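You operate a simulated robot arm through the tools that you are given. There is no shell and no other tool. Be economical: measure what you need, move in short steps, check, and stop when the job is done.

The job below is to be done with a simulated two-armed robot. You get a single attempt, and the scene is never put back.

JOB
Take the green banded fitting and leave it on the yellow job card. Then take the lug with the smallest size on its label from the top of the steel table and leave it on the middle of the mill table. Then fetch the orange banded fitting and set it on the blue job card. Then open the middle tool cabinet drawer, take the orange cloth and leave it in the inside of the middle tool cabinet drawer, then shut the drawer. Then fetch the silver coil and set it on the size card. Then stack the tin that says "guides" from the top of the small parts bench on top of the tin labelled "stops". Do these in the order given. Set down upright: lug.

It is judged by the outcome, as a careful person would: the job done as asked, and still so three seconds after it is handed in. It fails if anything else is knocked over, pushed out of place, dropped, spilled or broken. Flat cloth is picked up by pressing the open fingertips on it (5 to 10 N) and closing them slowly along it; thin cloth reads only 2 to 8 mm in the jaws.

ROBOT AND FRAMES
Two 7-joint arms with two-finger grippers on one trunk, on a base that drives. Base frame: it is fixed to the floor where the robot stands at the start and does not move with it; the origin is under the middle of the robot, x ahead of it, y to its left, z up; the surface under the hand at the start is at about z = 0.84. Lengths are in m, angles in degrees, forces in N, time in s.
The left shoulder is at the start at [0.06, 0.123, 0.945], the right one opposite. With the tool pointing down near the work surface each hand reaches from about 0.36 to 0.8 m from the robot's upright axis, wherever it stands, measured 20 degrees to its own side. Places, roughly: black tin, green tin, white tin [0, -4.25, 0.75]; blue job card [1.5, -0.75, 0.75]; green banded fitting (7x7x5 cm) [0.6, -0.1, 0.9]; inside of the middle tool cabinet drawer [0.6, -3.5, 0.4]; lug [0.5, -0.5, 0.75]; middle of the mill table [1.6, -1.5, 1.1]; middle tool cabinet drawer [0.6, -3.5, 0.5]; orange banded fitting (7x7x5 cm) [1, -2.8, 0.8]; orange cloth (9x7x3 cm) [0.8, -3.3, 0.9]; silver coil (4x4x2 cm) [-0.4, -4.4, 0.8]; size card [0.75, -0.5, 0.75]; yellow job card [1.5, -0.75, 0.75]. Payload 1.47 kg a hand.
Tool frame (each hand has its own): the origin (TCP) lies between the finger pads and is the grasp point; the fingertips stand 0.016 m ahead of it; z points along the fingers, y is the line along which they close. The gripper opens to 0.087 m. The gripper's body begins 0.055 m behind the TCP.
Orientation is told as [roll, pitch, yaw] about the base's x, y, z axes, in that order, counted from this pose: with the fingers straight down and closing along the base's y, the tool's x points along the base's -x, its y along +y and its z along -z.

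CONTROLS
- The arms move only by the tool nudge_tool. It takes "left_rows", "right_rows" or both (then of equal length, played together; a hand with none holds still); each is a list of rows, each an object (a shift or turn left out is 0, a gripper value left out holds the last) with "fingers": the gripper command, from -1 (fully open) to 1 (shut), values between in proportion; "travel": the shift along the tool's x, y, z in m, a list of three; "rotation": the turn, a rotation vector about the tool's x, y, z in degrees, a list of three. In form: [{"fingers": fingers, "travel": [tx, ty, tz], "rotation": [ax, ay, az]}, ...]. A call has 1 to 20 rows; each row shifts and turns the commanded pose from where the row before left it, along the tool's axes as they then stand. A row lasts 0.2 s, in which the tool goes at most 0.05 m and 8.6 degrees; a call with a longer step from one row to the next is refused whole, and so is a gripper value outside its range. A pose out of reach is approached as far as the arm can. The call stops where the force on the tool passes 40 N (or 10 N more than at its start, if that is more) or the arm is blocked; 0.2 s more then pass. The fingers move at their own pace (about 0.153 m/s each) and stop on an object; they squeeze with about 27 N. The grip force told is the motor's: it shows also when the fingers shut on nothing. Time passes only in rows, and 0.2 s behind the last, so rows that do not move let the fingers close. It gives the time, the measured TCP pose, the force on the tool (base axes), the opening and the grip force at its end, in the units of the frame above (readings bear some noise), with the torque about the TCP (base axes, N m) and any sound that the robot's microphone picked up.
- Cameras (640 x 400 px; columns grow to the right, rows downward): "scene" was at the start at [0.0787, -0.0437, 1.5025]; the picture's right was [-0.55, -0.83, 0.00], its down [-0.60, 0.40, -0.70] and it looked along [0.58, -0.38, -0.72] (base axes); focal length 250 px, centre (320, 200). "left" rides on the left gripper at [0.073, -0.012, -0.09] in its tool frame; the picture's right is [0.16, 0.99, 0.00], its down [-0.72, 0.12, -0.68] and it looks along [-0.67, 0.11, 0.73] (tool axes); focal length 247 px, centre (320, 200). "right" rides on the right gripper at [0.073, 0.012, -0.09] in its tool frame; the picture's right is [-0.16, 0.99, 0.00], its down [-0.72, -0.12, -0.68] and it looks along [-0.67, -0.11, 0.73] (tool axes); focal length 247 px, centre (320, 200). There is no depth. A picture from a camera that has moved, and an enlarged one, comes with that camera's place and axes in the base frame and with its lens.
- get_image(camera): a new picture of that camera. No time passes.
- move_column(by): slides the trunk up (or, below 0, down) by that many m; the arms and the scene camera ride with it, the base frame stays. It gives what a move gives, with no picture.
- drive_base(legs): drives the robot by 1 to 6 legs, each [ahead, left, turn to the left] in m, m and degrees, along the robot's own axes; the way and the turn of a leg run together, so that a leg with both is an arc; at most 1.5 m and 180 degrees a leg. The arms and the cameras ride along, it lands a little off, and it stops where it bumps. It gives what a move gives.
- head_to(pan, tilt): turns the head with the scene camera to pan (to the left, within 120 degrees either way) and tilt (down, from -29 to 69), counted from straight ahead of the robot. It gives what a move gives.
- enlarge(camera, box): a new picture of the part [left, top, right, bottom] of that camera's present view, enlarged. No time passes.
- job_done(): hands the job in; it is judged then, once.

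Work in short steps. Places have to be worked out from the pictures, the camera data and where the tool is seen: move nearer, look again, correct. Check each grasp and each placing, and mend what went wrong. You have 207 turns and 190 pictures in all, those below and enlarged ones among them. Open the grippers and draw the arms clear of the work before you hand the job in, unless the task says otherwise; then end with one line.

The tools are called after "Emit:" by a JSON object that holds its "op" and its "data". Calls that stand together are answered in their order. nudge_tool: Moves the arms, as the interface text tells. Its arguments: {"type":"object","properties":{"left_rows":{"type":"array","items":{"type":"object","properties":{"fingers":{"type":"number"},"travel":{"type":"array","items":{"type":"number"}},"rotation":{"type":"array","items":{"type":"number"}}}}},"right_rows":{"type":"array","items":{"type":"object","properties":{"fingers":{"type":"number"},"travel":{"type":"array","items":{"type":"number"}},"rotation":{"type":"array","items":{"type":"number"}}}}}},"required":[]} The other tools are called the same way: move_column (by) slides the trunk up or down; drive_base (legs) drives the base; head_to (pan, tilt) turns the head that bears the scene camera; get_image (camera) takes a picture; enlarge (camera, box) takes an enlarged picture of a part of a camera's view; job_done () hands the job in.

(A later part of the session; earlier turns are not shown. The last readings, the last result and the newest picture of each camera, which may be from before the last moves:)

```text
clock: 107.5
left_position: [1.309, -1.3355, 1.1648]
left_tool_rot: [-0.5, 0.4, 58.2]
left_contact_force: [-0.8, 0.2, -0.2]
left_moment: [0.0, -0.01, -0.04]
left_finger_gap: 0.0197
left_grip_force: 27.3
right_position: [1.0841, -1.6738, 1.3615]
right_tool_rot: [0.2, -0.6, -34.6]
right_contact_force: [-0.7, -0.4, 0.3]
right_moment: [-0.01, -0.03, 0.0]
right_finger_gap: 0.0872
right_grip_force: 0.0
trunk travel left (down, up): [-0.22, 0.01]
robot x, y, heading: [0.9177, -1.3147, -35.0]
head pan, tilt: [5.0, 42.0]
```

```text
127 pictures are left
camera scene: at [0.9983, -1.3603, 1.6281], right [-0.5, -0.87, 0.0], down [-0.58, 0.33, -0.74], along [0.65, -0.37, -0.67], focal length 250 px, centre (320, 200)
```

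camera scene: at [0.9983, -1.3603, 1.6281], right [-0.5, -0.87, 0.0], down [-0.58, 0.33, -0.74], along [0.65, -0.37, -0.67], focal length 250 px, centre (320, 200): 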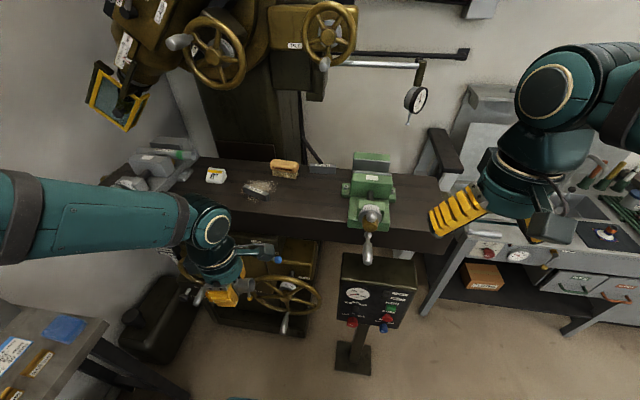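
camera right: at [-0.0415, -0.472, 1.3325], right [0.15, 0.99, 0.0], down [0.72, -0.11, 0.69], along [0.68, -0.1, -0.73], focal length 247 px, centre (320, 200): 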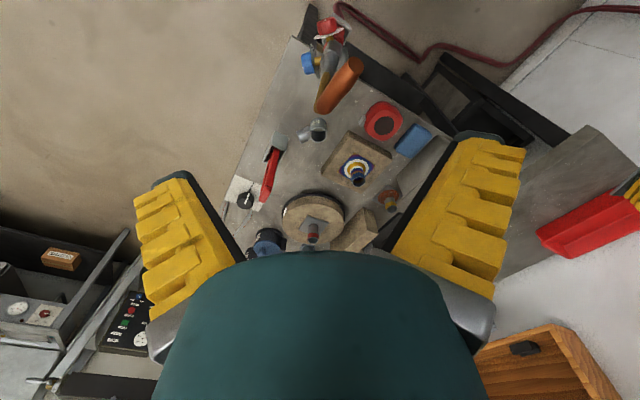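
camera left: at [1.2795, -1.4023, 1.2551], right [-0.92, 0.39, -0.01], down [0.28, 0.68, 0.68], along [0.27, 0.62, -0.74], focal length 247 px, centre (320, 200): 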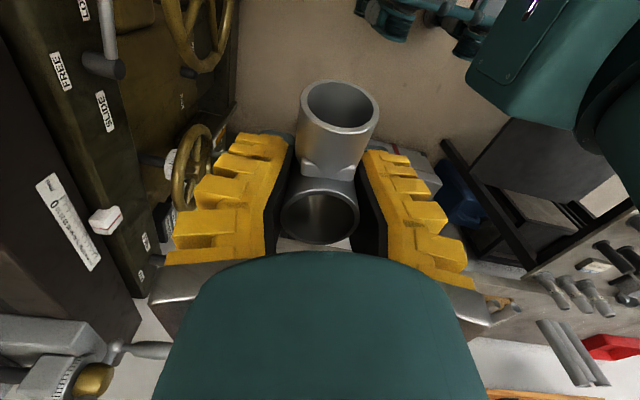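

The lug is unchanged in the grip. I move forward over the table in one slow run and look.

Emit:
{"op": "nudge_tool", "data": {"left_rows": [{"travel": [0.003, -0.03, 0]}, {"travel": [0.003, -0.04, 0]}, {"travel": [0.003, -0.04, 0]}, {"travel": [0.003, -0.04, 0]}, {"travel": [0.003, -0.04, 0]}, {"travel": [0.003, -0.04, 0]}, {"travel": [0.003, -0.04, 0]}, {"travel": [0.003, -0.04, 0]}, {"travel": [0.003, -0.03, 0]}, {"travel": [0, -0.03, 0]}, {}]}}

Emit:
{"op": "get_image", "data": {"camera": "left"}}

Emit:
{"op": "get_image", "data": {"camera": "scene"}}

```text
clock: 109.9
left_position: [1.6073, -1.552, 1.1663]
left_tool_rot: [-0.5, 0.4, 58.2]
left_contact_force: [-0.7, -0.4, -1.2]
left_moment: [-0.05, -0.01, 0.0]
left_finger_gap: 0.0197
left_grip_force: 27.2
right_position: [1.0854, -1.6741, 1.3609]
right_tool_rot: [0.0, -0.6, -34.5]
right_contact_force: [-0.8, 0.1, 0.7]
right_moment: [-0.04, -0.01, 0.03]
right_finger_gap: 0.0869
right_grip_force: 0.1
trunk travel left (down, up): [-0.22, 0.01]
robot x, y, heading: [0.916, -1.3144, -34.9]
head pan, tilt: [5.0, 42.0]
```

```text
126 pictures are left
camera left: at [1.5779, -1.6198, 1.2568], right [-0.92, 0.39, -0.01], down [0.28, 0.68, 0.68], along [0.27, 0.62, -0.74], focal length 247 px, centre (320, 200)
```

left: 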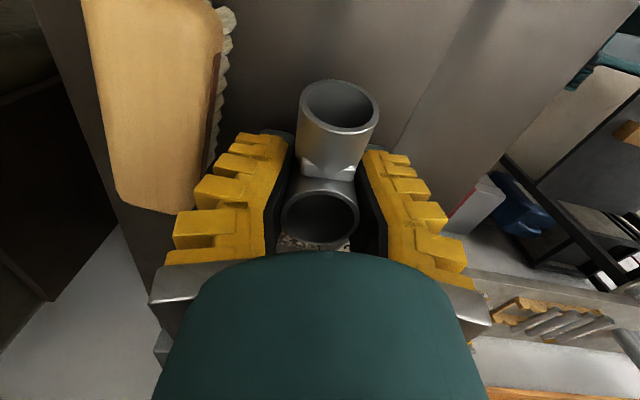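

```text
125 pictures are left
camera scene: at [0.9985, -1.3597, 1.6281], right [-0.5, -0.87, 0.0], down [-0.58, 0.33, -0.74], along [0.65, -0.37, -0.67], focal length 250 px, centre (320, 200)
```

scene: 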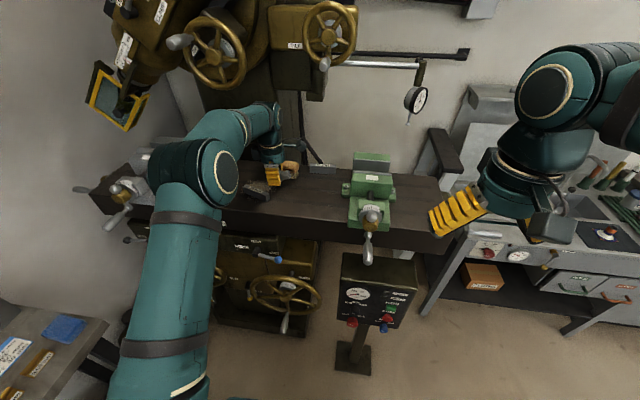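

The lug is over the middle, clear of the swarf and of the brush behind. I move 1 cm further from the swarf and lower gently.

Emit:
{"op": "nudge_tool", "data": {"left_rows": [{"travel": [0.01, 0, 0.01]}, {"travel": [0, 0, 0.008]}, {}]}}

Emit:
{"op": "enlarge", "data": {"camera": "scene", "box": [220, 130, 340, 230]}}

```text
clock: 110.7
left_position: [1.6002, -1.563, 1.1486]
left_tool_rot: [-0.4, 0.2, 58.2]
left_contact_force: [-0.5, -0.6, -0.9]
left_moment: [0.01, -0.03, 0.02]
left_finger_gap: 0.0197
left_grip_force: 26.7
right_position: [1.0864, -1.6737, 1.3606]
right_tool_rot: [0.1, -0.5, -34.6]
right_contact_force: [0.2, 0.0, 0.4]
right_moment: [0.01, 0.02, -0.02]
right_finger_gap: 0.087
right_grip_force: 0.0
trunk travel left (down, up): [-0.22, 0.01]
robot x, y, heading: [0.9187, -1.315, -34.9]
head pan, tilt: [5.0, 42.0]
```

```text
4.00 times, centred on (280, 180) of scene
camera zoom: at [0.9992, -1.3608, 1.628], right [-0.5, -0.87, 0.0], down [-0.58, 0.33, -0.74], along [0.64, -0.37, -0.67], focal length 1000 px, centre (480, 280)
```

zoom: 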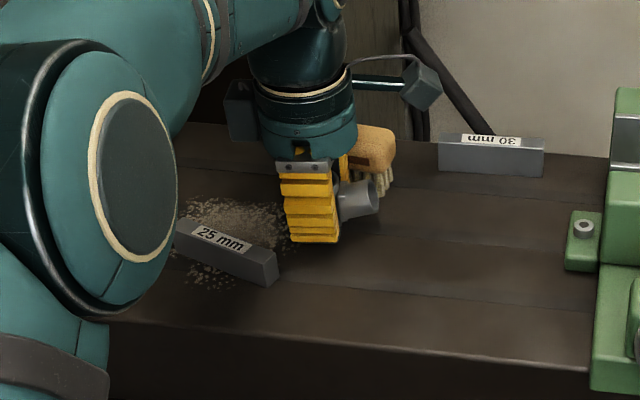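

Good spot in the middle. Lowering in small steps to feel contact.

Emit:
{"op": "nudge_tool", "data": {"left_rows": [{"travel": [0, 0, 0.004]}, {"travel": [0, 0, 0.003]}, {}]}}

```text
clock: 111.5
left_position: [1.6, -1.5626, 1.1426]
left_tool_rot: [-0.4, 0.2, 58.3]
left_contact_force: [-0.1, 1.4, -0.7]
left_moment: [0.02, -0.03, 0.02]
left_finger_gap: 0.0194
left_grip_force: 27.0
right_position: [1.0851, -1.6748, 1.3605]
right_tool_rot: [0.1, -0.5, -34.6]
right_contact_force: [0.0, 1.1, 0.4]
right_moment: [-0.01, 0.0, -0.05]
right_finger_gap: 0.087
right_grip_force: 0.0
trunk travel left (down, up): [-0.22, 0.01]
robot x, y, heading: [0.9208, -1.3103, -34.8]
head pan, tilt: [5.0, 42.0]
```

Emit:
{"op": "nudge_tool", "data": {"left_rows": [{"travel": [0, 0, 0.003]}, {"travel": [0, 0, 0.003]}, {}]}}

Emit:
{"op": "enlarge", "data": {"camera": "scene", "box": [270, 155, 330, 205]}}

```text
clock: 112.3
left_position: [1.6009, -1.5632, 1.1386]
left_tool_rot: [-0.7, 0.4, 58.2]
left_contact_force: [3.0, 0.5, 13.5]
left_moment: [-0.1, 0.09, 0.01]
left_finger_gap: 0.0196
left_grip_force: 27.4
right_position: [1.085, -1.6739, 1.362]
right_tool_rot: [0.1, -0.7, -34.6]
right_contact_force: [0.5, -0.1, 1.2]
right_moment: [0.0, 0.01, 0.02]
right_finger_gap: 0.0871
right_grip_force: 0.1
trunk travel left (down, up): [-0.22, 0.01]
robot x, y, heading: [0.919, -1.3136, -34.7]
head pan, tilt: [5.0, 42.0]
```

```text
8.00 times, centred on (300, 180) of scene
camera zoom: at [0.9982, -1.3599, 1.6282], right [-0.5, -0.87, 0.0], down [-0.58, 0.33, -0.74], along [0.65, -0.37, -0.67], focal length 2001 px, centre (480, 360)
```

zoom: 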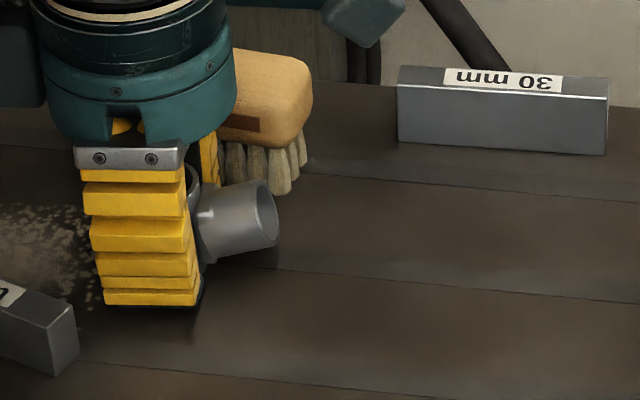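

Contact. I open only to about 45 mm (the brush is behind) and rise straight up.

Emit:
{"op": "nudge_tool", "data": {"left_rows": [{"travel": [0, 0, -0.002]}, {"fingers": 0.3}, {"fingers": 0.0}, {}, {"travel": [0, 0, -0.02]}, {"travel": [0, 0, -0.03]}, {"travel": [0, 0, -0.02]}, {}]}}

Emit:
{"op": "enlarge", "data": {"camera": "scene", "box": [220, 130, 340, 230]}}

Emit:
{"op": "get_image", "data": {"camera": "left"}}

```text
clock: 114.1
left_position: [1.6009, -1.5585, 1.2087]
left_tool_rot: [-0.4, 0.4, 58.1]
left_contact_force: [-0.5, 0.1, 0.6]
left_moment: [0.0, -0.01, -0.01]
left_finger_gap: 0.0489
left_grip_force: 3.9
right_position: [1.0874, -1.675, 1.3602]
right_tool_rot: [0.2, -0.6, -34.7]
right_contact_force: [-0.1, 0.2, 1.2]
right_moment: [0.03, 0.02, 0.04]
right_finger_gap: 0.087
right_grip_force: 0.0
trunk travel left (down, up): [-0.22, 0.01]
robot x, y, heading: [0.9163, -1.3154, -34.7]
head pan, tilt: [5.0, 42.0]
```

```text
4.00 times, centred on (280, 180) of scene
camera zoom: at [0.9995, -1.3606, 1.628], right [-0.5, -0.87, 0.0], down [-0.58, 0.33, -0.74], along [0.64, -0.37, -0.67], focal length 1000 px, centre (480, 280)
```

zoom: 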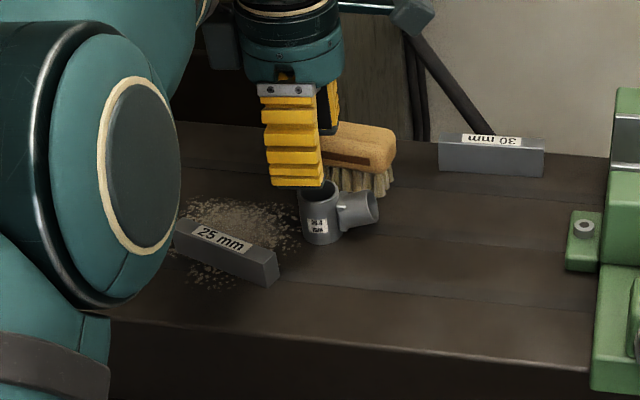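

```text
121 pictures are left
camera left: at [1.5734, -1.6258, 1.299], right [-0.92, 0.39, -0.01], down [0.28, 0.68, 0.68], along [0.27, 0.62, -0.74], focal length 247 px, centre (320, 200)
```

left: 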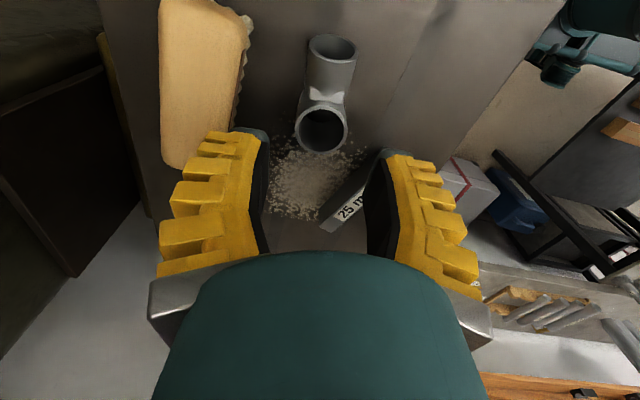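

The 25.4 lug stands upright in the middle of the mill table. I withdraw the hand along the way it came, strafe out and look for the orange banded fitting.

Emit:
{"op": "nudge_tool", "data": {"left_rows": [{"travel": [-0.003, 0.04, 0]}, {"travel": [-0.003, 0.04, 0]}, {"travel": [-0.003, 0.04, 0]}, {"travel": [-0.003, 0.04, 0]}, {"travel": [-0.003, 0.04, 0]}, {"travel": [-0.003, 0.04, 0]}, {"travel": [-0.003, 0.04, 0]}, {"travel": [0, 0.04, 0]}, {"travel": [0, 0.03, 0]}, {"travel": [0, 0, -0.04]}, {"travel": [0, 0, -0.04]}, {"travel": [0, 0, -0.04], "fingers": -1}, {}]}}

Emit:
{"op": "drive_base", "data": {"legs": [[0, -0.7, 0]]}}

Emit:
{"op": "head_to", "data": {"pan": -10, "tilt": 30}}

Emit:
{"op": "get_image", "data": {"camera": "scene"}}

Emit:
{"op": "head_to", "data": {"pan": -70, "tilt": 30}}

Emit:
{"op": "get_image", "data": {"camera": "scene"}}

```text
clock: 116.9
left_position: [1.3124, -1.3565, 1.3265]
left_tool_rot: [-0.4, 0.4, 58.2]
left_contact_force: [-0.2, -0.3, -0.6]
left_moment: [-0.02, 0.01, 0.01]
left_finger_gap: 0.087
left_grip_force: 0.0
right_position: [1.0855, -1.6748, 1.3602]
right_tool_rot: [0.0, -0.5, -34.6]
right_contact_force: [0.0, -0.7, 0.0]
right_moment: [0.02, 0.01, 0.01]
right_finger_gap: 0.087
right_grip_force: 0.0
trunk travel left (down, up): [-0.22, 0.01]
robot x, y, heading: [0.9172, -1.3156, -34.7]
head pan, tilt: [5.0, 42.0]
```

```text
clock: 123.5
left_position: [0.9058, -1.9385, 1.3251]
left_tool_rot: [-0.4, 0.3, 57.4]
left_contact_force: [-0.8, 0.2, -0.1]
left_moment: [0.02, 0.03, 0.04]
left_finger_gap: 0.0871
left_grip_force: 0.0
right_position: [0.6759, -2.2521, 1.3607]
right_tool_rot: [0.1, -0.5, -35.3]
right_contact_force: [-0.3, 0.4, -0.7]
right_moment: [0.02, 0.01, 0.04]
right_finger_gap: 0.0869
right_grip_force: 0.0
trunk travel left (down, up): [-0.22, 0.01]
robot x, y, heading: [0.5106, -1.8903, -35.6]
head pan, tilt: [5.0, 42.0]
```

```text
clock: 124.3
left_position: [0.9063, -1.9376, 1.3267]
left_tool_rot: [-0.3, 0.3, 57.4]
left_contact_force: [0.2, 1.1, 1.0]
left_moment: [-0.01, 0.01, 0.01]
left_finger_gap: 0.0871
left_grip_force: 0.1
right_position: [0.6752, -2.2515, 1.3605]
right_tool_rot: [0.2, -0.6, -35.3]
right_contact_force: [-0.1, -0.5, -0.1]
right_moment: [-0.01, 0.02, -0.01]
right_finger_gap: 0.087
right_grip_force: 0.1
trunk travel left (down, up): [-0.22, 0.01]
robot x, y, heading: [0.5077, -1.8853, -35.6]
head pan, tilt: [-10.0, 30.0]
```

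```text
120 pictures are left
camera scene: at [0.5842, -1.959, 1.6462], right [-0.71, -0.7, 0.0], down [-0.35, 0.36, -0.87], along [0.61, -0.62, -0.5], focal length 250 px, centre (320, 200)
```

scene: 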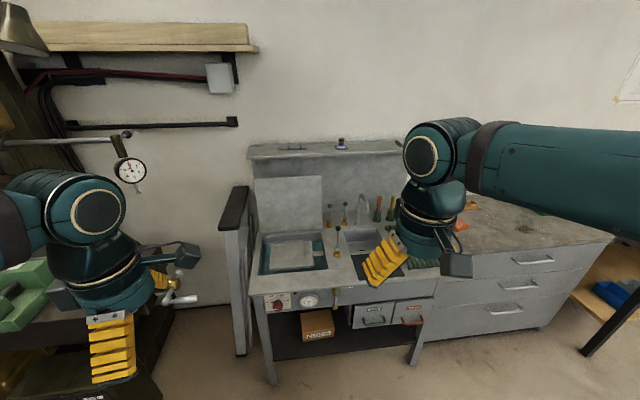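

```text
clock: 125.6
left_position: [0.9054, -1.9381, 1.3255]
left_tool_rot: [-0.4, 0.3, 57.4]
left_contact_force: [0.8, -0.8, -0.7]
left_moment: [0.03, 0.0, -0.02]
left_finger_gap: 0.0869
left_grip_force: 0.0
right_position: [0.6758, -2.2519, 1.36]
right_tool_rot: [0.2, -0.5, -35.3]
right_contact_force: [-0.2, 0.2, 0.0]
right_moment: [0.0, 0.01, 0.03]
right_finger_gap: 0.0868
right_grip_force: 0.0
trunk travel left (down, up): [-0.22, 0.01]
robot x, y, heading: [0.5107, -1.8882, -35.7]
head pan, tilt: [-70.0, 30.0]
```

```text
119 pictures are left
camera scene: at [0.4965, -1.9816, 1.6463], right [-0.96, 0.27, 0.0], down [0.13, 0.48, -0.87], along [-0.23, -0.83, -0.5], focal length 250 px, centre (320, 200)
```

scene: 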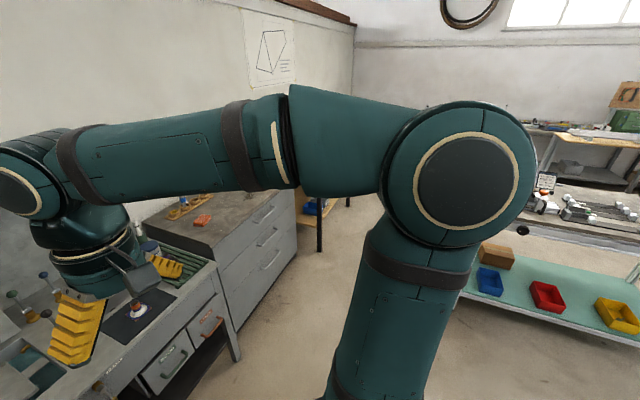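

The orange banded fitting stands on a black mat on the sink unit near [0.99, -2.78]. I'll use the right hand, since the blue card suits it. I drive to face it.

Emit:
{"op": "drive_base", "data": {"legs": [[0.2, -0.28, 0]]}}

Emit:
{"op": "head_to", "data": {"pan": -5, "tilt": 50}}

Emit:
{"op": "get_image", "data": {"camera": "scene"}}

Emit:
{"op": "get_image", "data": {"camera": "right"}}

```text
clock: 128.7
left_position: [0.9097, -2.28, 1.3249]
left_tool_rot: [-0.4, 0.4, 58.1]
left_contact_force: [-0.5, 0.2, -0.2]
left_moment: [0.05, -0.01, 0.01]
left_finger_gap: 0.087
left_grip_force: 0.0
right_position: [0.6823, -2.5985, 1.3606]
right_tool_rot: [0.1, -0.5, -34.6]
right_contact_force: [0.1, 0.5, 0.5]
right_moment: [-0.01, -0.01, -0.04]
right_finger_gap: 0.087
right_grip_force: 0.1
trunk travel left (down, up): [-0.22, 0.01]
robot x, y, heading: [0.5113, -2.2371, -34.9]
head pan, tilt: [-70.0, 30.0]
```

```text
clock: 130.0
left_position: [0.9085, -2.2811, 1.3259]
left_tool_rot: [-0.3, 0.3, 58.0]
left_contact_force: [-0.2, 0.0, -0.3]
left_moment: [0.0, -0.02, 0.01]
left_finger_gap: 0.0872
left_grip_force: 0.1
right_position: [0.6821, -2.5976, 1.3603]
right_tool_rot: [0.2, -0.6, -34.5]
right_contact_force: [0.2, 0.1, 1.0]
right_moment: [-0.01, 0.03, 0.01]
right_finger_gap: 0.0872
right_grip_force: 0.1
trunk travel left (down, up): [-0.22, 0.01]
robot x, y, heading: [0.5143, -2.2344, -35.0]
head pan, tilt: [-5.0, 50.0]
```

```text
118 pictures are left
camera scene: at [0.5824, -2.291, 1.6168], right [-0.64, -0.77, 0.0], down [-0.59, 0.49, -0.64], along [0.49, -0.41, -0.77], focal length 250 px, centre (320, 200)
```

scene: 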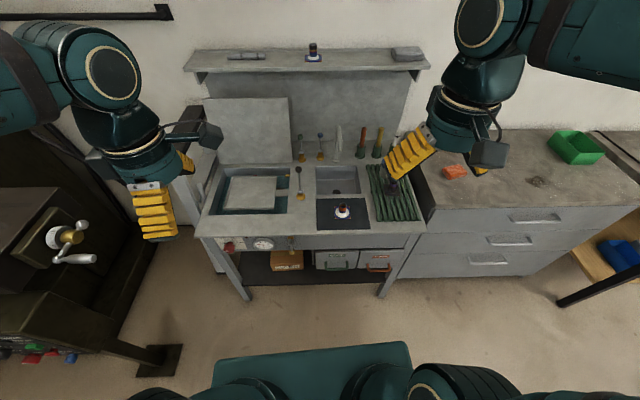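

```text
117 pictures are left
camera right: at [0.6289, -2.5463, 1.4497], right [0.69, 0.72, 0.0], down [0.52, -0.5, 0.69], along [0.5, -0.47, -0.73], focal length 247 px, centre (320, 200)
```

right: 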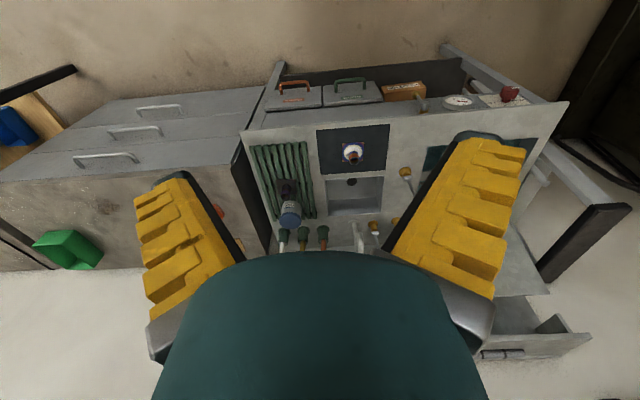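

Emit:
{"op": "enlarge", "data": {"camera": "scene", "box": [300, 160, 440, 250]}}

Emit:
{"op": "enlarge", "data": {"camera": "scene", "box": [280, 30, 360, 80]}}

Emit:
{"op": "enlarge", "data": {"camera": "right", "box": [300, 110, 410, 190]}}

```text
4.44 times, centred on (370, 205) of scene
camera zoom: at [0.5824, -2.291, 1.6168], right [-0.64, -0.77, 0.0], down [-0.59, 0.49, -0.64], along [0.49, -0.41, -0.77], focal length 1112 px, centre (98, 178)
```

zoom: 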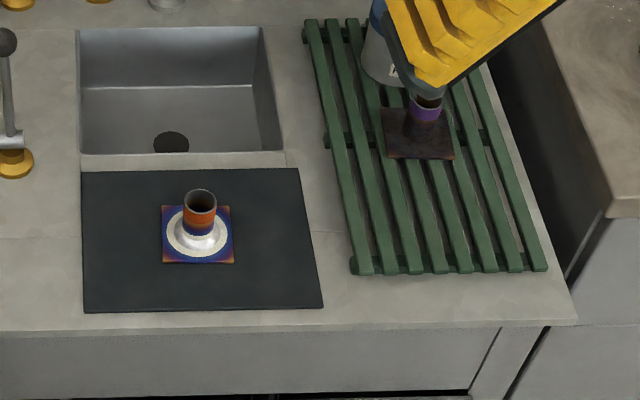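

```text
8.00 times, centred on (320, 55) of scene
camera zoom: at [0.5824, -2.291, 1.6168], right [-0.64, -0.77, 0.0], down [-0.59, 0.49, -0.64], along [0.49, -0.41, -0.77], focal length 2001 px, centre (320, 1360)
```

zoom: 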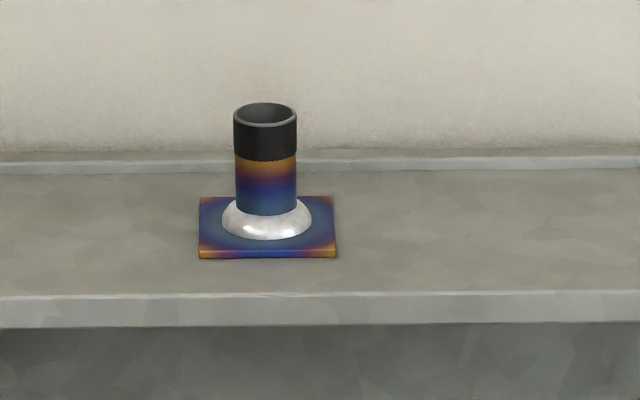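

```text
5.00 times, centred on (355, 150) of right
camera zoom: at [0.6289, -2.5463, 1.4497], right [0.69, 0.72, 0.0], down [0.52, -0.5, 0.69], along [0.5, -0.47, -0.73], focal length 1235 px, centre (145, 450)
```

zoom: 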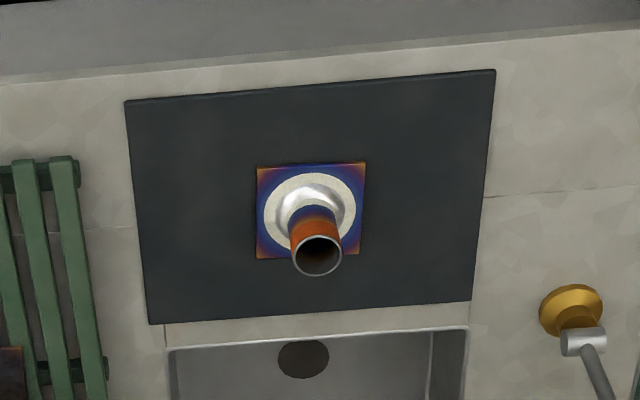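

The orange band is on the fitting on the mat, at about [0.991, -2.751], surface z≈0.81. I bring the right hand above it.

Emit:
{"op": "nudge_tool", "data": {"right_rows": [{"travel": [-0.0341, 0.005, 0.033]}, {"travel": [-0.0341, 0.005, 0.033]}, {"travel": [-0.0341, 0.005, 0.033]}, {"travel": [-0.0341, 0.005, 0.033]}, {"travel": [-0.0341, 0.005, 0.033]}, {"travel": [-0.0341, 0.005, 0.033]}, {"travel": [-0.0341, 0.005, 0.033]}, {"travel": [-0.0341, 0.005, 0.033]}, {"travel": [-0.0341, 0.005, 0.033]}, {"travel": [-0.0341, 0.005, 0.033]}, {}]}}

Emit:
{"op": "get_image", "data": {"camera": "right"}}

```text
clock: 132.4
left_position: [0.9072, -2.2805, 1.3282]
left_tool_rot: [-0.5, 0.3, 58.1]
left_contact_force: [-0.4, 0.0, -0.1]
left_moment: [-0.02, -0.02, -0.03]
left_finger_gap: 0.0869
left_grip_force: 0.1
right_position: [0.9928, -2.7508, 1.0328]
right_tool_rot: [0.0, -0.6, -34.7]
right_contact_force: [0.3, 0.1, -0.6]
right_moment: [-0.05, -0.03, -0.02]
right_finger_gap: 0.0871
right_grip_force: 0.1
trunk travel left (down, up): [-0.22, 0.01]
robot x, y, heading: [0.5173, -2.2356, -34.7]
head pan, tilt: [-5.0, 50.0]
```

```text
113 pictures are left
camera right: at [0.9395, -2.6999, 1.1212], right [0.69, 0.72, 0.0], down [0.52, -0.5, 0.69], along [0.5, -0.47, -0.73], focal length 247 px, centre (320, 200)
```

right: 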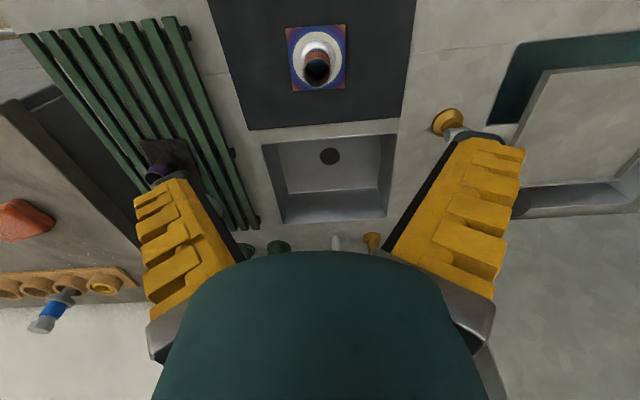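

Aligned. Descending to just above the pipe to check.

Emit:
{"op": "nudge_tool", "data": {"right_rows": [{"travel": [0.002, 0.002, 0.04]}, {"travel": [0, 0, 0.04]}, {"travel": [0, 0, 0.04]}, {"travel": [0, 0, 0.02]}, {}]}}

Emit:
{"op": "get_image", "data": {"camera": "right"}}

```text
clock: 133.6
left_position: [0.9089, -2.2813, 1.3245]
left_tool_rot: [-0.4, 0.3, 58.1]
left_contact_force: [0.2, 0.2, 0.5]
left_moment: [0.02, -0.02, 0.02]
left_finger_gap: 0.0871
left_grip_force: 0.2
right_position: [0.9937, -2.7504, 0.8937]
right_tool_rot: [0.1, -0.6, -34.7]
right_contact_force: [-0.4, -0.6, -0.7]
right_moment: [0.01, 0.02, -0.02]
right_finger_gap: 0.0869
right_grip_force: 0.1
trunk travel left (down, up): [-0.22, 0.01]
robot x, y, heading: [0.5153, -2.2375, -34.6]
head pan, tilt: [-5.0, 50.0]
```

```text
112 pictures are left
camera right: at [0.9421, -2.6991, 0.9837], right [0.69, 0.72, 0.0], down [0.52, -0.5, 0.69], along [0.5, -0.47, -0.73], focal length 247 px, centre (320, 200)
```

right: 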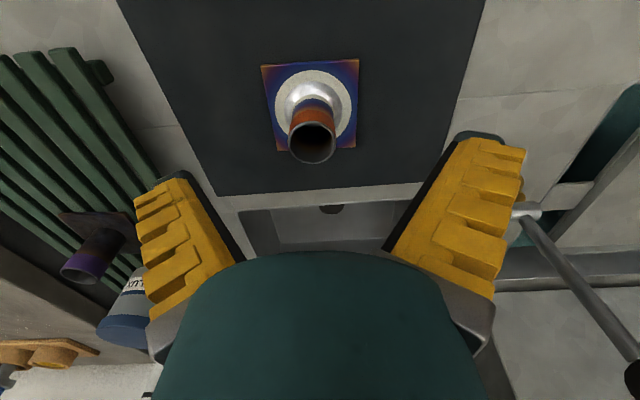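

Top ring at [0.9895, -2.749, 0.865]. I go down 3.8 cm and grip.

Emit:
{"op": "nudge_tool", "data": {"right_rows": [{"travel": [0.004, 0, 0.02]}, {"travel": [0, 0, 0.018]}, {"fingers": 0}, {"fingers": 1}, {}, {}]}}

Emit:
{"op": "get_image", "data": {"camera": "right"}}

```text
clock: 135.0
left_position: [0.9085, -2.281, 1.3256]
left_tool_rot: [-0.4, 0.3, 58.1]
left_contact_force: [0.1, -0.4, 0.0]
left_moment: [-0.01, 0.01, -0.01]
left_finger_gap: 0.0869
left_grip_force: 0.0
right_position: [0.9923, -2.7464, 0.8567]
right_tool_rot: [0.1, -0.5, -34.5]
right_contact_force: [-0.5, 1.4, 1.3]
right_moment: [0.09, -0.09, 0.09]
right_finger_gap: 0.0206
right_grip_force: 27.1
trunk travel left (down, up): [-0.22, 0.01]
robot x, y, heading: [0.5117, -2.2378, -34.8]
head pan, tilt: [-5.0, 50.0]
```

```text
111 pictures are left
camera right: at [0.9385, -2.6957, 0.9459], right [0.69, 0.72, 0.0], down [0.52, -0.5, 0.69], along [0.5, -0.47, -0.73], focal length 247 px, centre (320, 200)
```

right: 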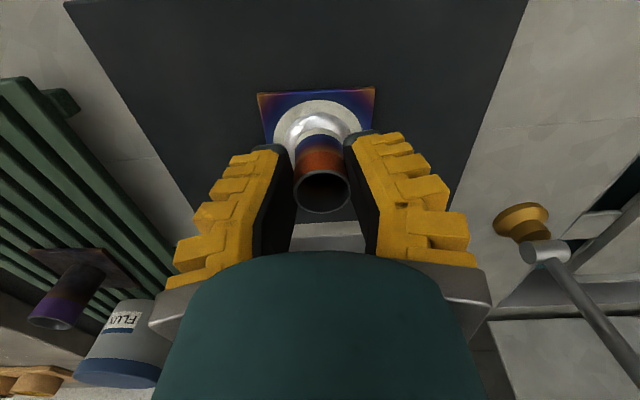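

Gripped (20.6 mm). Lifting and drawing back to the carrying pose.

Emit:
{"op": "nudge_tool", "data": {"right_rows": [{"travel": [0, 0, -0.02]}, {"travel": [0, 0, -0.04]}, {"travel": [0, 0, -0.045]}, {"travel": [0, 0, -0.045]}, {"travel": [0, 0, -0.045]}, {"travel": [0.035, -0.005, -0.034]}, {"travel": [0.035, -0.005, -0.034]}, {"travel": [0.035, -0.005, -0.034]}, {"travel": [0.035, -0.005, -0.034]}, {"travel": [0.035, -0.005, -0.034]}, {"travel": [0.035, -0.005, -0.034]}, {"travel": [0.035, -0.005, -0.034]}, {"travel": [0.035, -0.005, -0.034]}, {"travel": [0.035, -0.005, -0.034]}, {}]}}

Emit:
{"op": "get_image", "data": {"camera": "right"}}

```text
clock: 138.2
left_position: [0.91, -2.2813, 1.3259]
left_tool_rot: [-0.4, 0.2, 58.0]
left_contact_force: [0.5, 0.2, -0.5]
left_moment: [0.02, -0.01, -0.01]
left_finger_gap: 0.087
left_grip_force: 0.0
right_position: [0.7006, -2.6048, 1.3539]
right_tool_rot: [0.0, -0.4, -34.6]
right_contact_force: [0.9, 0.3, -1.8]
right_moment: [0.02, 0.02, -0.03]
right_finger_gap: 0.0197
right_grip_force: 27.5
trunk travel left (down, up): [-0.22, 0.01]
robot x, y, heading: [0.5132, -2.2344, -34.8]
head pan, tilt: [-5.0, 50.0]
```

```text
110 pictures are left
camera right: at [0.6477, -2.5535, 1.4429], right [0.69, 0.72, 0.0], down [0.53, -0.5, 0.69], along [0.5, -0.47, -0.73], focal length 247 px, centre (320, 200)
```

right: 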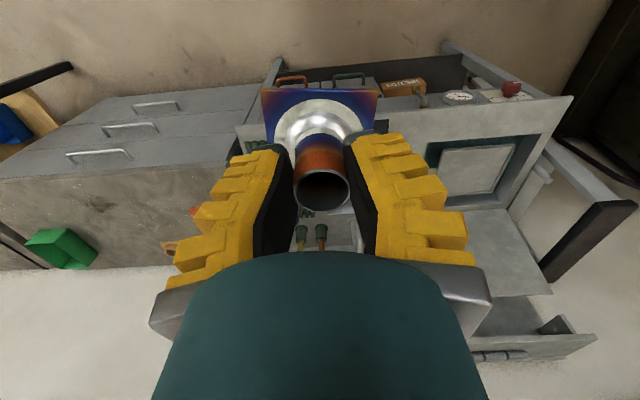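

Held well. I drive back toward the gap: back, left, then turn to face the bench.

Emit:
{"op": "drive_base", "data": {"legs": [[-0.27, 0, 0], [0, 0.35, 0], [0, 0, 89]]}}

```text
clock: 147.1
left_position: [0.5411, -1.4081, 1.3259]
left_tool_rot: [-0.4, 0.3, 147.5]
left_contact_force: [-0.3, -0.1, 0.3]
left_moment: [0.0, 0.05, -0.02]
left_finger_gap: 0.0867
left_grip_force: 0.1
right_position: [0.8615, -1.6205, 1.3529]
right_tool_rot: [0.2, -0.5, 54.6]
right_contact_force: [0.4, 0.5, -1.8]
right_moment: [-0.05, 0.02, 0.0]
right_finger_gap: 0.0198
right_grip_force: 26.8
trunk travel left (down, up): [-0.22, 0.01]
robot x, y, heading: [0.494, -1.8028, 54.3]
head pan, tilt: [-5.0, 50.0]
```

Emit:
{"op": "drive_base", "data": {"legs": [[0.88, -0.01, 0]]}}

Emit:
{"op": "move_column", "data": {"by": -0.1}}

Emit:
{"op": "head_to", "data": {"pan": -15, "tilt": 52}}

Emit:
{"op": "get_image", "data": {"camera": "scene"}}

```text
clock: 151.7
left_position: [1.0288, -0.7039, 1.3263]
left_tool_rot: [-0.4, 0.3, 149.1]
left_contact_force: [-0.3, 0.1, 1.2]
left_moment: [0.0, 0.0, -0.02]
left_finger_gap: 0.0869
left_grip_force: 0.1
right_position: [1.3549, -0.9083, 1.3536]
right_tool_rot: [0.1, -0.4, 56.3]
right_contact_force: [-0.7, 0.5, -1.9]
right_moment: [0.02, 0.0, -0.02]
right_finger_gap: 0.0197
right_grip_force: 27.3
trunk travel left (down, up): [-0.22, 0.01]
robot x, y, heading: [0.9912, -1.1007, 56.3]
head pan, tilt: [-5.0, 50.0]
```

```text
clock: 153.0
left_position: [1.0283, -0.7043, 1.2269]
left_tool_rot: [-0.4, 0.3, 149.1]
left_contact_force: [0.8, 0.0, -0.4]
left_moment: [0.03, 0.01, 0.01]
left_finger_gap: 0.0872
left_grip_force: 0.0
right_position: [1.3548, -0.9092, 1.2549]
right_tool_rot: [0.1, -0.5, 56.3]
right_contact_force: [-0.4, 0.0, -1.0]
right_moment: [-0.03, 0.03, -0.05]
right_finger_gap: 0.0194
right_grip_force: 26.9
trunk travel left (down, up): [-0.12, 0.11]
robot x, y, heading: [0.996, -1.1016, 56.0]
head pan, tilt: [-5.0, 50.0]
```

```text
clock: 153.7
left_position: [1.029, -0.7057, 1.2252]
left_tool_rot: [-0.4, 0.4, 149.0]
left_contact_force: [-0.3, 0.6, 0.2]
left_moment: [0.0, -0.02, -0.02]
left_finger_gap: 0.0869
left_grip_force: 0.1
right_position: [1.3545, -0.908, 1.2548]
right_tool_rot: [0.0, -0.5, 56.3]
right_contact_force: [0.2, -1.0, -1.0]
right_moment: [-0.02, 0.0, 0.01]
right_finger_gap: 0.02
right_grip_force: 27.5
trunk travel left (down, up): [-0.12, 0.11]
robot x, y, heading: [0.9914, -1.1028, 56.0]
head pan, tilt: [-15.0, 52.0]
```

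```text
109 pictures are left
camera scene: at [1.0547, -1.0424, 1.5141], right [0.66, -0.75, 0.0], down [-0.59, -0.52, -0.62], along [0.46, 0.4, -0.79], focal length 250 px, centre (320, 200)
```

scene: 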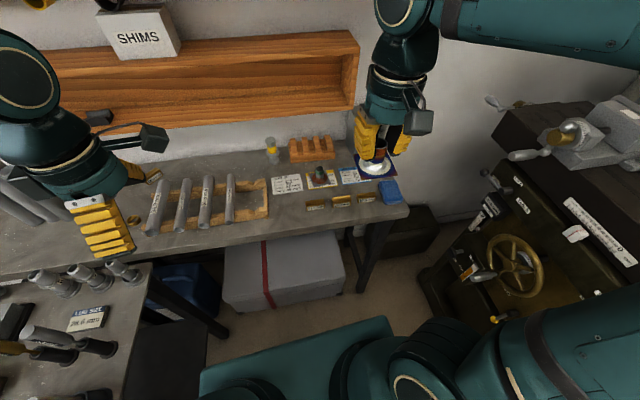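

The blue card's centre is about [1.6135, -0.726]. I lower the right hand to z≈1.05 and move over it.

Emit:
{"op": "nudge_tool", "data": {"right_rows": [{"travel": [0, 0, 0.04]}, {"travel": [0, 0, 0.04]}, {"travel": [0, 0, 0.04]}, {"travel": [0, 0, 0.04]}, {"travel": [0, 0, 0.04]}, {"travel": [-0.0421, -0.0164, 0]}, {"travel": [-0.0421, -0.0164, 0]}, {"travel": [-0.0421, -0.0164, 0]}, {"travel": [-0.0421, -0.0164, 0]}, {"travel": [-0.0421, -0.0164, 0]}, {"travel": [-0.0421, -0.0164, 0]}, {"travel": [-0.0421, -0.0164, 0], "rotation": [0, 0, 2]}, {"travel": [0, 0, 0.04]}, {"travel": [0, 0, 0.04]}, {}]}}

Emit:
{"op": "get_image", "data": {"camera": "right"}}

Emit:
{"op": "enlarge", "data": {"camera": "scene", "box": [280, 110, 440, 220]}}

```text
clock: 156.9
left_position: [1.0262, -0.7044, 1.2257]
left_tool_rot: [-0.5, 0.3, 149.2]
left_contact_force: [-0.2, 0.8, -0.7]
left_moment: [0.0, -0.01, -0.01]
left_finger_gap: 0.0871
left_grip_force: 0.2
right_position: [1.6141, -0.7243, 0.9773]
right_tool_rot: [0.1, -0.6, 54.3]
right_contact_force: [0.5, 1.0, -1.3]
right_moment: [-0.04, -0.01, -0.01]
right_finger_gap: 0.0198
right_grip_force: 26.9
trunk travel left (down, up): [-0.12, 0.11]
robot x, y, heading: [0.9913, -1.0982, 56.3]
head pan, tilt: [-15.0, 52.0]
```

```text
108 pictures are left
camera right: at [1.5617, -0.7795, 1.0661], right [-0.71, 0.7, 0.0], down [0.51, 0.51, 0.69], along [0.48, 0.49, -0.73], focal length 247 px, centre (320, 200)
```

right: 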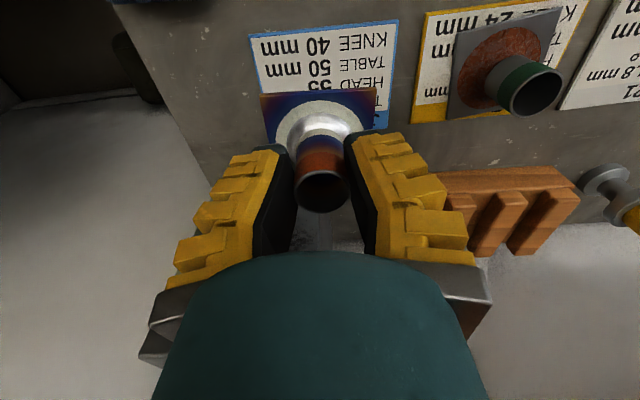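

```text
3.64 times, centred on (360, 165) of scene
camera zoom: at [1.0541, -1.0428, 1.5142], right [0.66, -0.75, 0.0], down [-0.59, -0.52, -0.62], along [0.46, 0.4, -0.79], focal length 909 px, centre (174, 327)
```

zoom: 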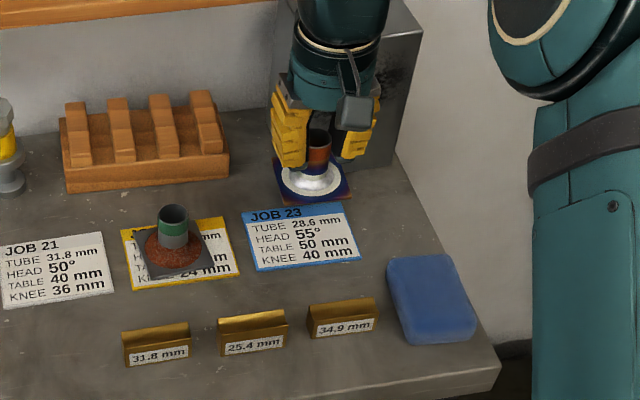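

Projected down, the plate lands on the card's centre. Lowering.

Emit:
{"op": "nudge_tool", "data": {"right_rows": [{"travel": [0, 0, 0.035]}, {"travel": [0, 0, 0.03]}, {"travel": [0, 0, 0.015]}, {}]}}

Emit:
{"op": "enlarge", "data": {"camera": "scene", "box": [310, 140, 410, 205]}}

```text
clock: 157.9
left_position: [1.028, -0.7049, 1.226]
left_tool_rot: [-0.5, 0.4, 149.3]
left_contact_force: [0.5, 0.3, -0.9]
left_moment: [0.04, -0.03, 0.0]
left_finger_gap: 0.087
left_grip_force: 0.1
right_position: [1.6138, -0.7207, 0.8996]
right_tool_rot: [0.1, -0.9, 54.5]
right_contact_force: [2.4, 4.4, 14.5]
right_moment: [0.15, -0.11, 0.05]
right_finger_gap: 0.0225
right_grip_force: 27.4
trunk travel left (down, up): [-0.12, 0.11]
robot x, y, heading: [0.9876, -1.102, 56.1]
head pan, tilt: [-15.0, 52.0]
```

```text
6.15 times, centred on (360, 172) of scene
camera zoom: at [1.0534, -1.0428, 1.5142], right [0.66, -0.75, 0.0], down [-0.59, -0.52, -0.62], along [0.46, 0.41, -0.79], focal length 1539 px, centre (74, 369)
```

zoom: 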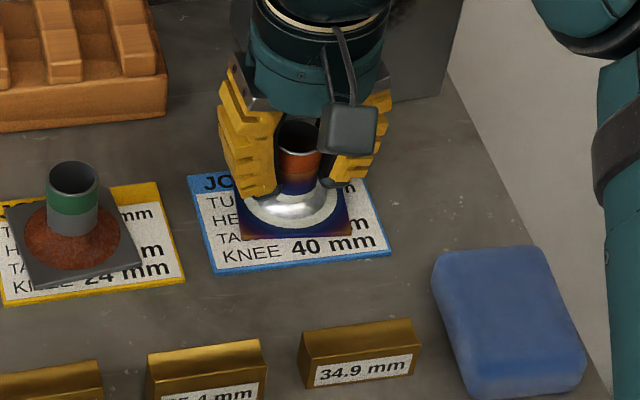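

In contact, but about 1 cm far back on the card. I lift slightly, shift 1 cm toward me and set down again.

Emit:
{"op": "nudge_tool", "data": {"right_rows": [{"travel": [0, 0, -0.012]}, {"travel": [0.011, 0, 0]}, {"travel": [0, 0, 0.006]}, {"travel": [0, 0, 0.003]}, {}]}}

Emit:
{"op": "enlarge", "data": {"camera": "scene", "box": [310, 140, 410, 205]}}

```text
clock: 159.1
left_position: [1.0289, -0.7051, 1.2267]
left_tool_rot: [-0.4, 0.4, 149.1]
left_contact_force: [0.4, 0.6, -0.3]
left_moment: [-0.03, 0.0, 0.03]
left_finger_gap: 0.0869
left_grip_force: 0.2
right_position: [1.6099, -0.7322, 0.9012]
right_tool_rot: [0.2, -0.7, 54.3]
right_contact_force: [0.6, -1.2, 10.9]
right_moment: [0.3, -0.25, 0.04]
right_finger_gap: 0.0193
right_grip_force: 27.1
trunk travel left (down, up): [-0.12, 0.11]
robot x, y, heading: [0.9875, -1.1018, 55.9]
head pan, tilt: [-15.0, 52.0]
```

```text
6.15 times, centred on (360, 172) of scene
camera zoom: at [1.0535, -1.0432, 1.5143], right [0.66, -0.75, 0.0], down [-0.59, -0.52, -0.62], along [0.46, 0.41, -0.79], focal length 1539 px, centre (74, 369)
```

zoom: 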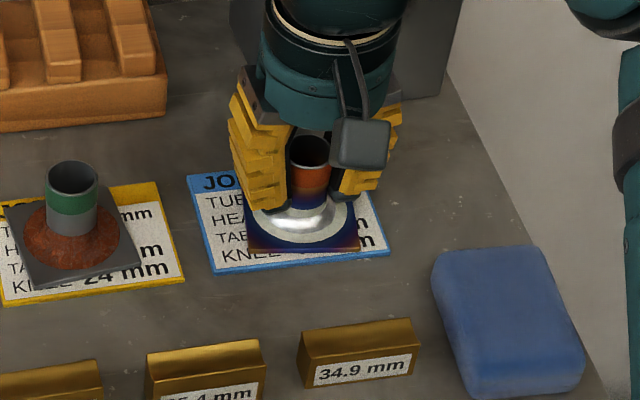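

Now well on the card. Release and rise.

Emit:
{"op": "nudge_tool", "data": {"right_rows": [{"travel": [0, 0, 0.001]}, {"fingers": 0.3}, {"fingers": -0.5}, {"fingers": -1}, {}, {"travel": [0, 0, -0.02]}, {"travel": [0, 0, -0.04]}, {"travel": [0, 0, -0.04]}, {"travel": [0, 0, -0.04]}, {}]}}

Emit:
{"op": "enlarge", "data": {"camera": "scene", "box": [280, 120, 420, 215]}}

```text
clock: 161.3
left_position: [1.0291, -0.7048, 1.225]
left_tool_rot: [-0.3, 0.3, 149.1]
left_contact_force: [-0.1, -0.5, 0.3]
left_moment: [0.0, 0.01, 0.01]
left_finger_gap: 0.0868
left_grip_force: 0.0
right_position: [1.612, -0.7339, 1.0388]
right_tool_rot: [0.0, -0.5, 54.2]
right_contact_force: [0.1, -0.4, 0.4]
right_moment: [0.0, 0.02, 0.04]
right_finger_gap: 0.0869
right_grip_force: 0.1
trunk travel left (down, up): [-0.12, 0.11]
robot x, y, heading: [0.9868, -1.1062, 55.9]
head pan, tilt: [-15.0, 52.0]
```

```text
4.21 times, centred on (350, 168) of scene
camera zoom: at [1.055, -1.0422, 1.514], right [0.66, -0.75, 0.0], down [-0.59, -0.52, -0.62], along [0.46, 0.4, -0.79], focal length 1053 px, centre (194, 337)
```

zoom: 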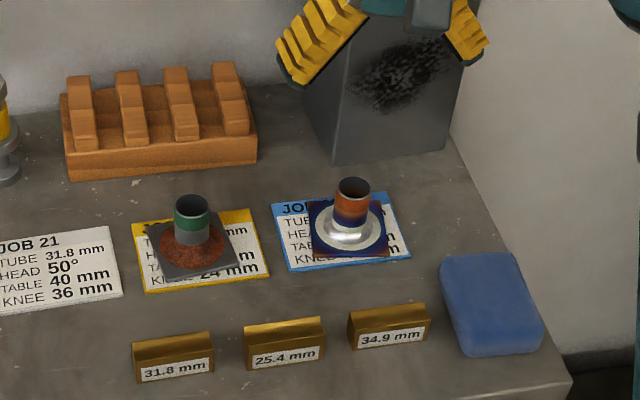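

Both fittings sit on their cards. I draw the right hand back, raise the trunk, and leave the gap for the tool cabinet.

Emit:
{"op": "nudge_tool", "data": {"right_rows": [{"travel": [0.042, 0.0164, -0.02]}, {"travel": [0.042, 0.0164, -0.02]}, {"travel": [0.042, 0.0164, -0.02]}, {"travel": [0.042, 0.0164, -0.02]}, {"travel": [0.042, 0.0164, -0.02]}, {"travel": [0.042, 0.0164, -0.02]}, {"travel": [0.042, 0.0164, -0.02]}, {"travel": [0, 0, -0.04]}, {"travel": [0, 0, -0.04]}, {}]}}

Emit:
{"op": "move_column", "data": {"by": 0.1}}

Emit:
{"op": "drive_base", "data": {"legs": [[-0.88, -0.02, -2], [0, 0, -90], [0, -1.0, 0]]}}

Emit:
{"op": "head_to", "data": {"pan": -5, "tilt": 45}}

Emit:
{"op": "get_image", "data": {"camera": "scene"}}

```text
clock: 163.5
left_position: [1.0286, -0.7056, 1.227]
left_tool_rot: [-0.4, 0.3, 149.2]
left_contact_force: [0.6, -0.2, -0.2]
left_moment: [-0.02, 0.03, -0.03]
left_finger_gap: 0.087
left_grip_force: 0.1
right_position: [1.3452, -0.9092, 1.2576]
right_tool_rot: [0.2, -0.6, 54.4]
right_contact_force: [-0.2, -0.9, -0.4]
right_moment: [-0.02, -0.05, -0.01]
right_finger_gap: 0.0868
right_grip_force: 0.1
trunk travel left (down, up): [-0.12, 0.11]
robot x, y, heading: [0.9887, -1.1032, 56.2]
head pan, tilt: [-15.0, 52.0]
```

```text
clock: 164.9
left_position: [1.0285, -0.7046, 1.3261]
left_tool_rot: [-0.3, 0.3, 149.0]
left_contact_force: [-0.9, -0.4, 0.1]
left_moment: [0.02, 0.0, 0.0]
left_finger_gap: 0.0871
left_grip_force: 0.0
right_position: [1.346, -0.9098, 1.3571]
right_tool_rot: [0.1, -0.6, 54.4]
right_contact_force: [0.2, 0.0, 0.0]
right_moment: [0.02, -0.01, 0.01]
right_finger_gap: 0.087
right_grip_force: 0.1
trunk travel left (down, up): [-0.22, 0.01]
robot x, y, heading: [0.9866, -1.0984, 56.1]
head pan, tilt: [-15.0, 52.0]
```

```text
clock: 182.0
left_position: [0.2651, -2.6731, 1.3255]
left_tool_rot: [-0.4, 0.3, 54.0]
left_contact_force: [-0.7, 0.7, -0.4]
left_moment: [0.0, 0.01, 0.0]
left_finger_gap: 0.0871
left_grip_force: 0.1
right_position: [0.0324, -2.9714, 1.3572]
right_tool_rot: [0.1, -0.6, -40.7]
right_contact_force: [-0.3, 1.1, 0.0]
right_moment: [-0.04, -0.01, 0.01]
right_finger_gap: 0.0867
right_grip_force: 0.0
trunk travel left (down, up): [-0.22, 0.01]
robot x, y, heading: [-0.1273, -2.5999, -39.2]
head pan, tilt: [-15.0, 52.0]
```

```text
clock: 182.8
left_position: [0.2651, -2.6728, 1.3242]
left_tool_rot: [-0.4, 0.3, 54.0]
left_contact_force: [-0.9, -0.6, 0.7]
left_moment: [0.01, 0.02, -0.02]
left_finger_gap: 0.0873
left_grip_force: 0.1
right_position: [0.0328, -2.9712, 1.3582]
right_tool_rot: [0.1, -0.5, -41.0]
right_contact_force: [0.4, 0.0, -0.1]
right_moment: [0.0, 0.02, 0.0]
right_finger_gap: 0.0872
right_grip_force: 0.0
trunk travel left (down, up): [-0.22, 0.01]
robot x, y, heading: [-0.1258, -2.6017, -39.2]
head pan, tilt: [-5.0, 45.0]
```

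```text
103 pictures are left
camera scene: at [-0.0578, -2.6633, 1.6236], right [-0.7, -0.72, 0.0], down [-0.51, 0.49, -0.71], along [0.51, -0.49, -0.71], focal length 250 px, centre (320, 200)
```

scene: 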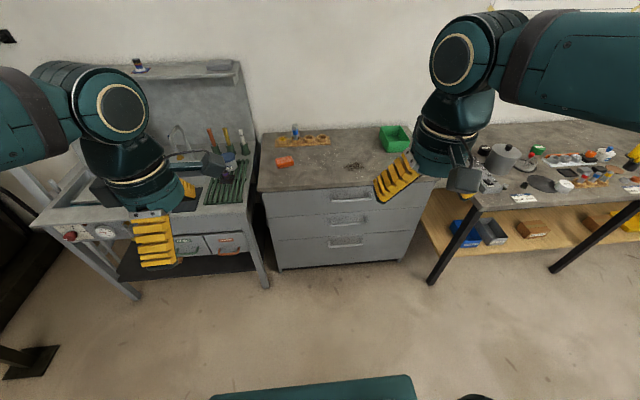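

Facing the cabinet. I zoom into the handles and the top to see their shapes.

Emit:
{"op": "enlarge", "data": {"camera": "scene", "box": [255, 115, 435, 275]}}

```text
2.50 times, centred on (345, 195) of scene
camera zoom: at [-0.0578, -2.6633, 1.6236], right [-0.7, -0.72, 0.0], down [-0.51, 0.49, -0.71], along [0.51, -0.49, -0.71], focal length 625 px, centre (258, 212)
```

zoom: 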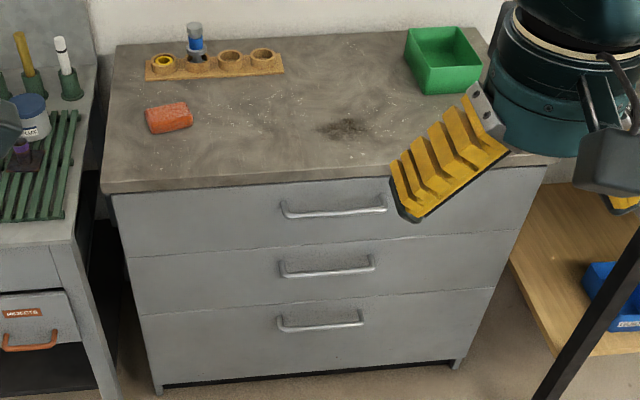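

I align with the cabinet and move closer so that the middle handle is before the right hand.

Emit:
{"op": "drive_base", "data": {"legs": [[0, 0, 3.2], [0.09, -0.05, 0]]}}

Emit:
{"op": "head_to", "data": {"pan": -10, "tilt": 45}}

Emit:
{"op": "get_image", "data": {"camera": "scene"}}

```text
clock: 184.3
left_position: [0.3125, -2.7401, 1.3258]
left_tool_rot: [-0.4, 0.3, 57.6]
left_contact_force: [0.1, -1.0, 0.1]
left_moment: [0.02, -0.02, -0.02]
left_finger_gap: 0.0872
left_grip_force: 0.0
right_position: [0.1004, -3.0515, 1.3577]
right_tool_rot: [0.1, -0.5, -37.2]
right_contact_force: [-0.1, -0.7, 0.4]
right_moment: [0.03, 0.0, 0.01]
right_finger_gap: 0.0868
right_grip_force: 0.0
trunk travel left (down, up): [-0.22, 0.01]
robot x, y, heading: [-0.0836, -2.692, -35.6]
head pan, tilt: [-5.0, 45.0]
```

```text
clock: 185.0
left_position: [0.3128, -2.7406, 1.3246]
left_tool_rot: [-0.4, 0.4, 57.4]
left_contact_force: [-0.6, 0.0, 0.0]
left_moment: [0.01, 0.04, -0.03]
left_finger_gap: 0.0869
left_grip_force: 0.1
right_position: [0.0996, -3.0511, 1.3575]
right_tool_rot: [0.1, -0.5, -37.2]
right_contact_force: [0.3, -1.0, -0.5]
right_moment: [0.01, 0.03, 0.02]
right_finger_gap: 0.0872
right_grip_force: 0.0
trunk travel left (down, up): [-0.22, 0.01]
robot x, y, heading: [-0.0801, -2.6917, -35.5]
head pan, tilt: [-10.0, 45.0]
```

```text
101 pictures are left
camera scene: at [-0.0148, -2.7555, 1.6236], right [-0.71, -0.7, 0.0], down [-0.5, 0.5, -0.71], along [0.5, -0.5, -0.71], focal length 250 px, centre (320, 200)
```

scene: 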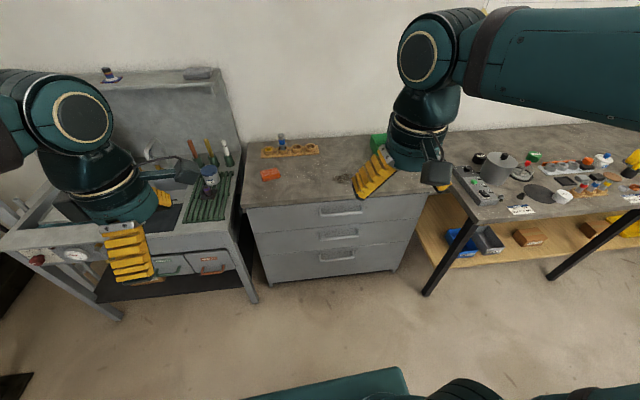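

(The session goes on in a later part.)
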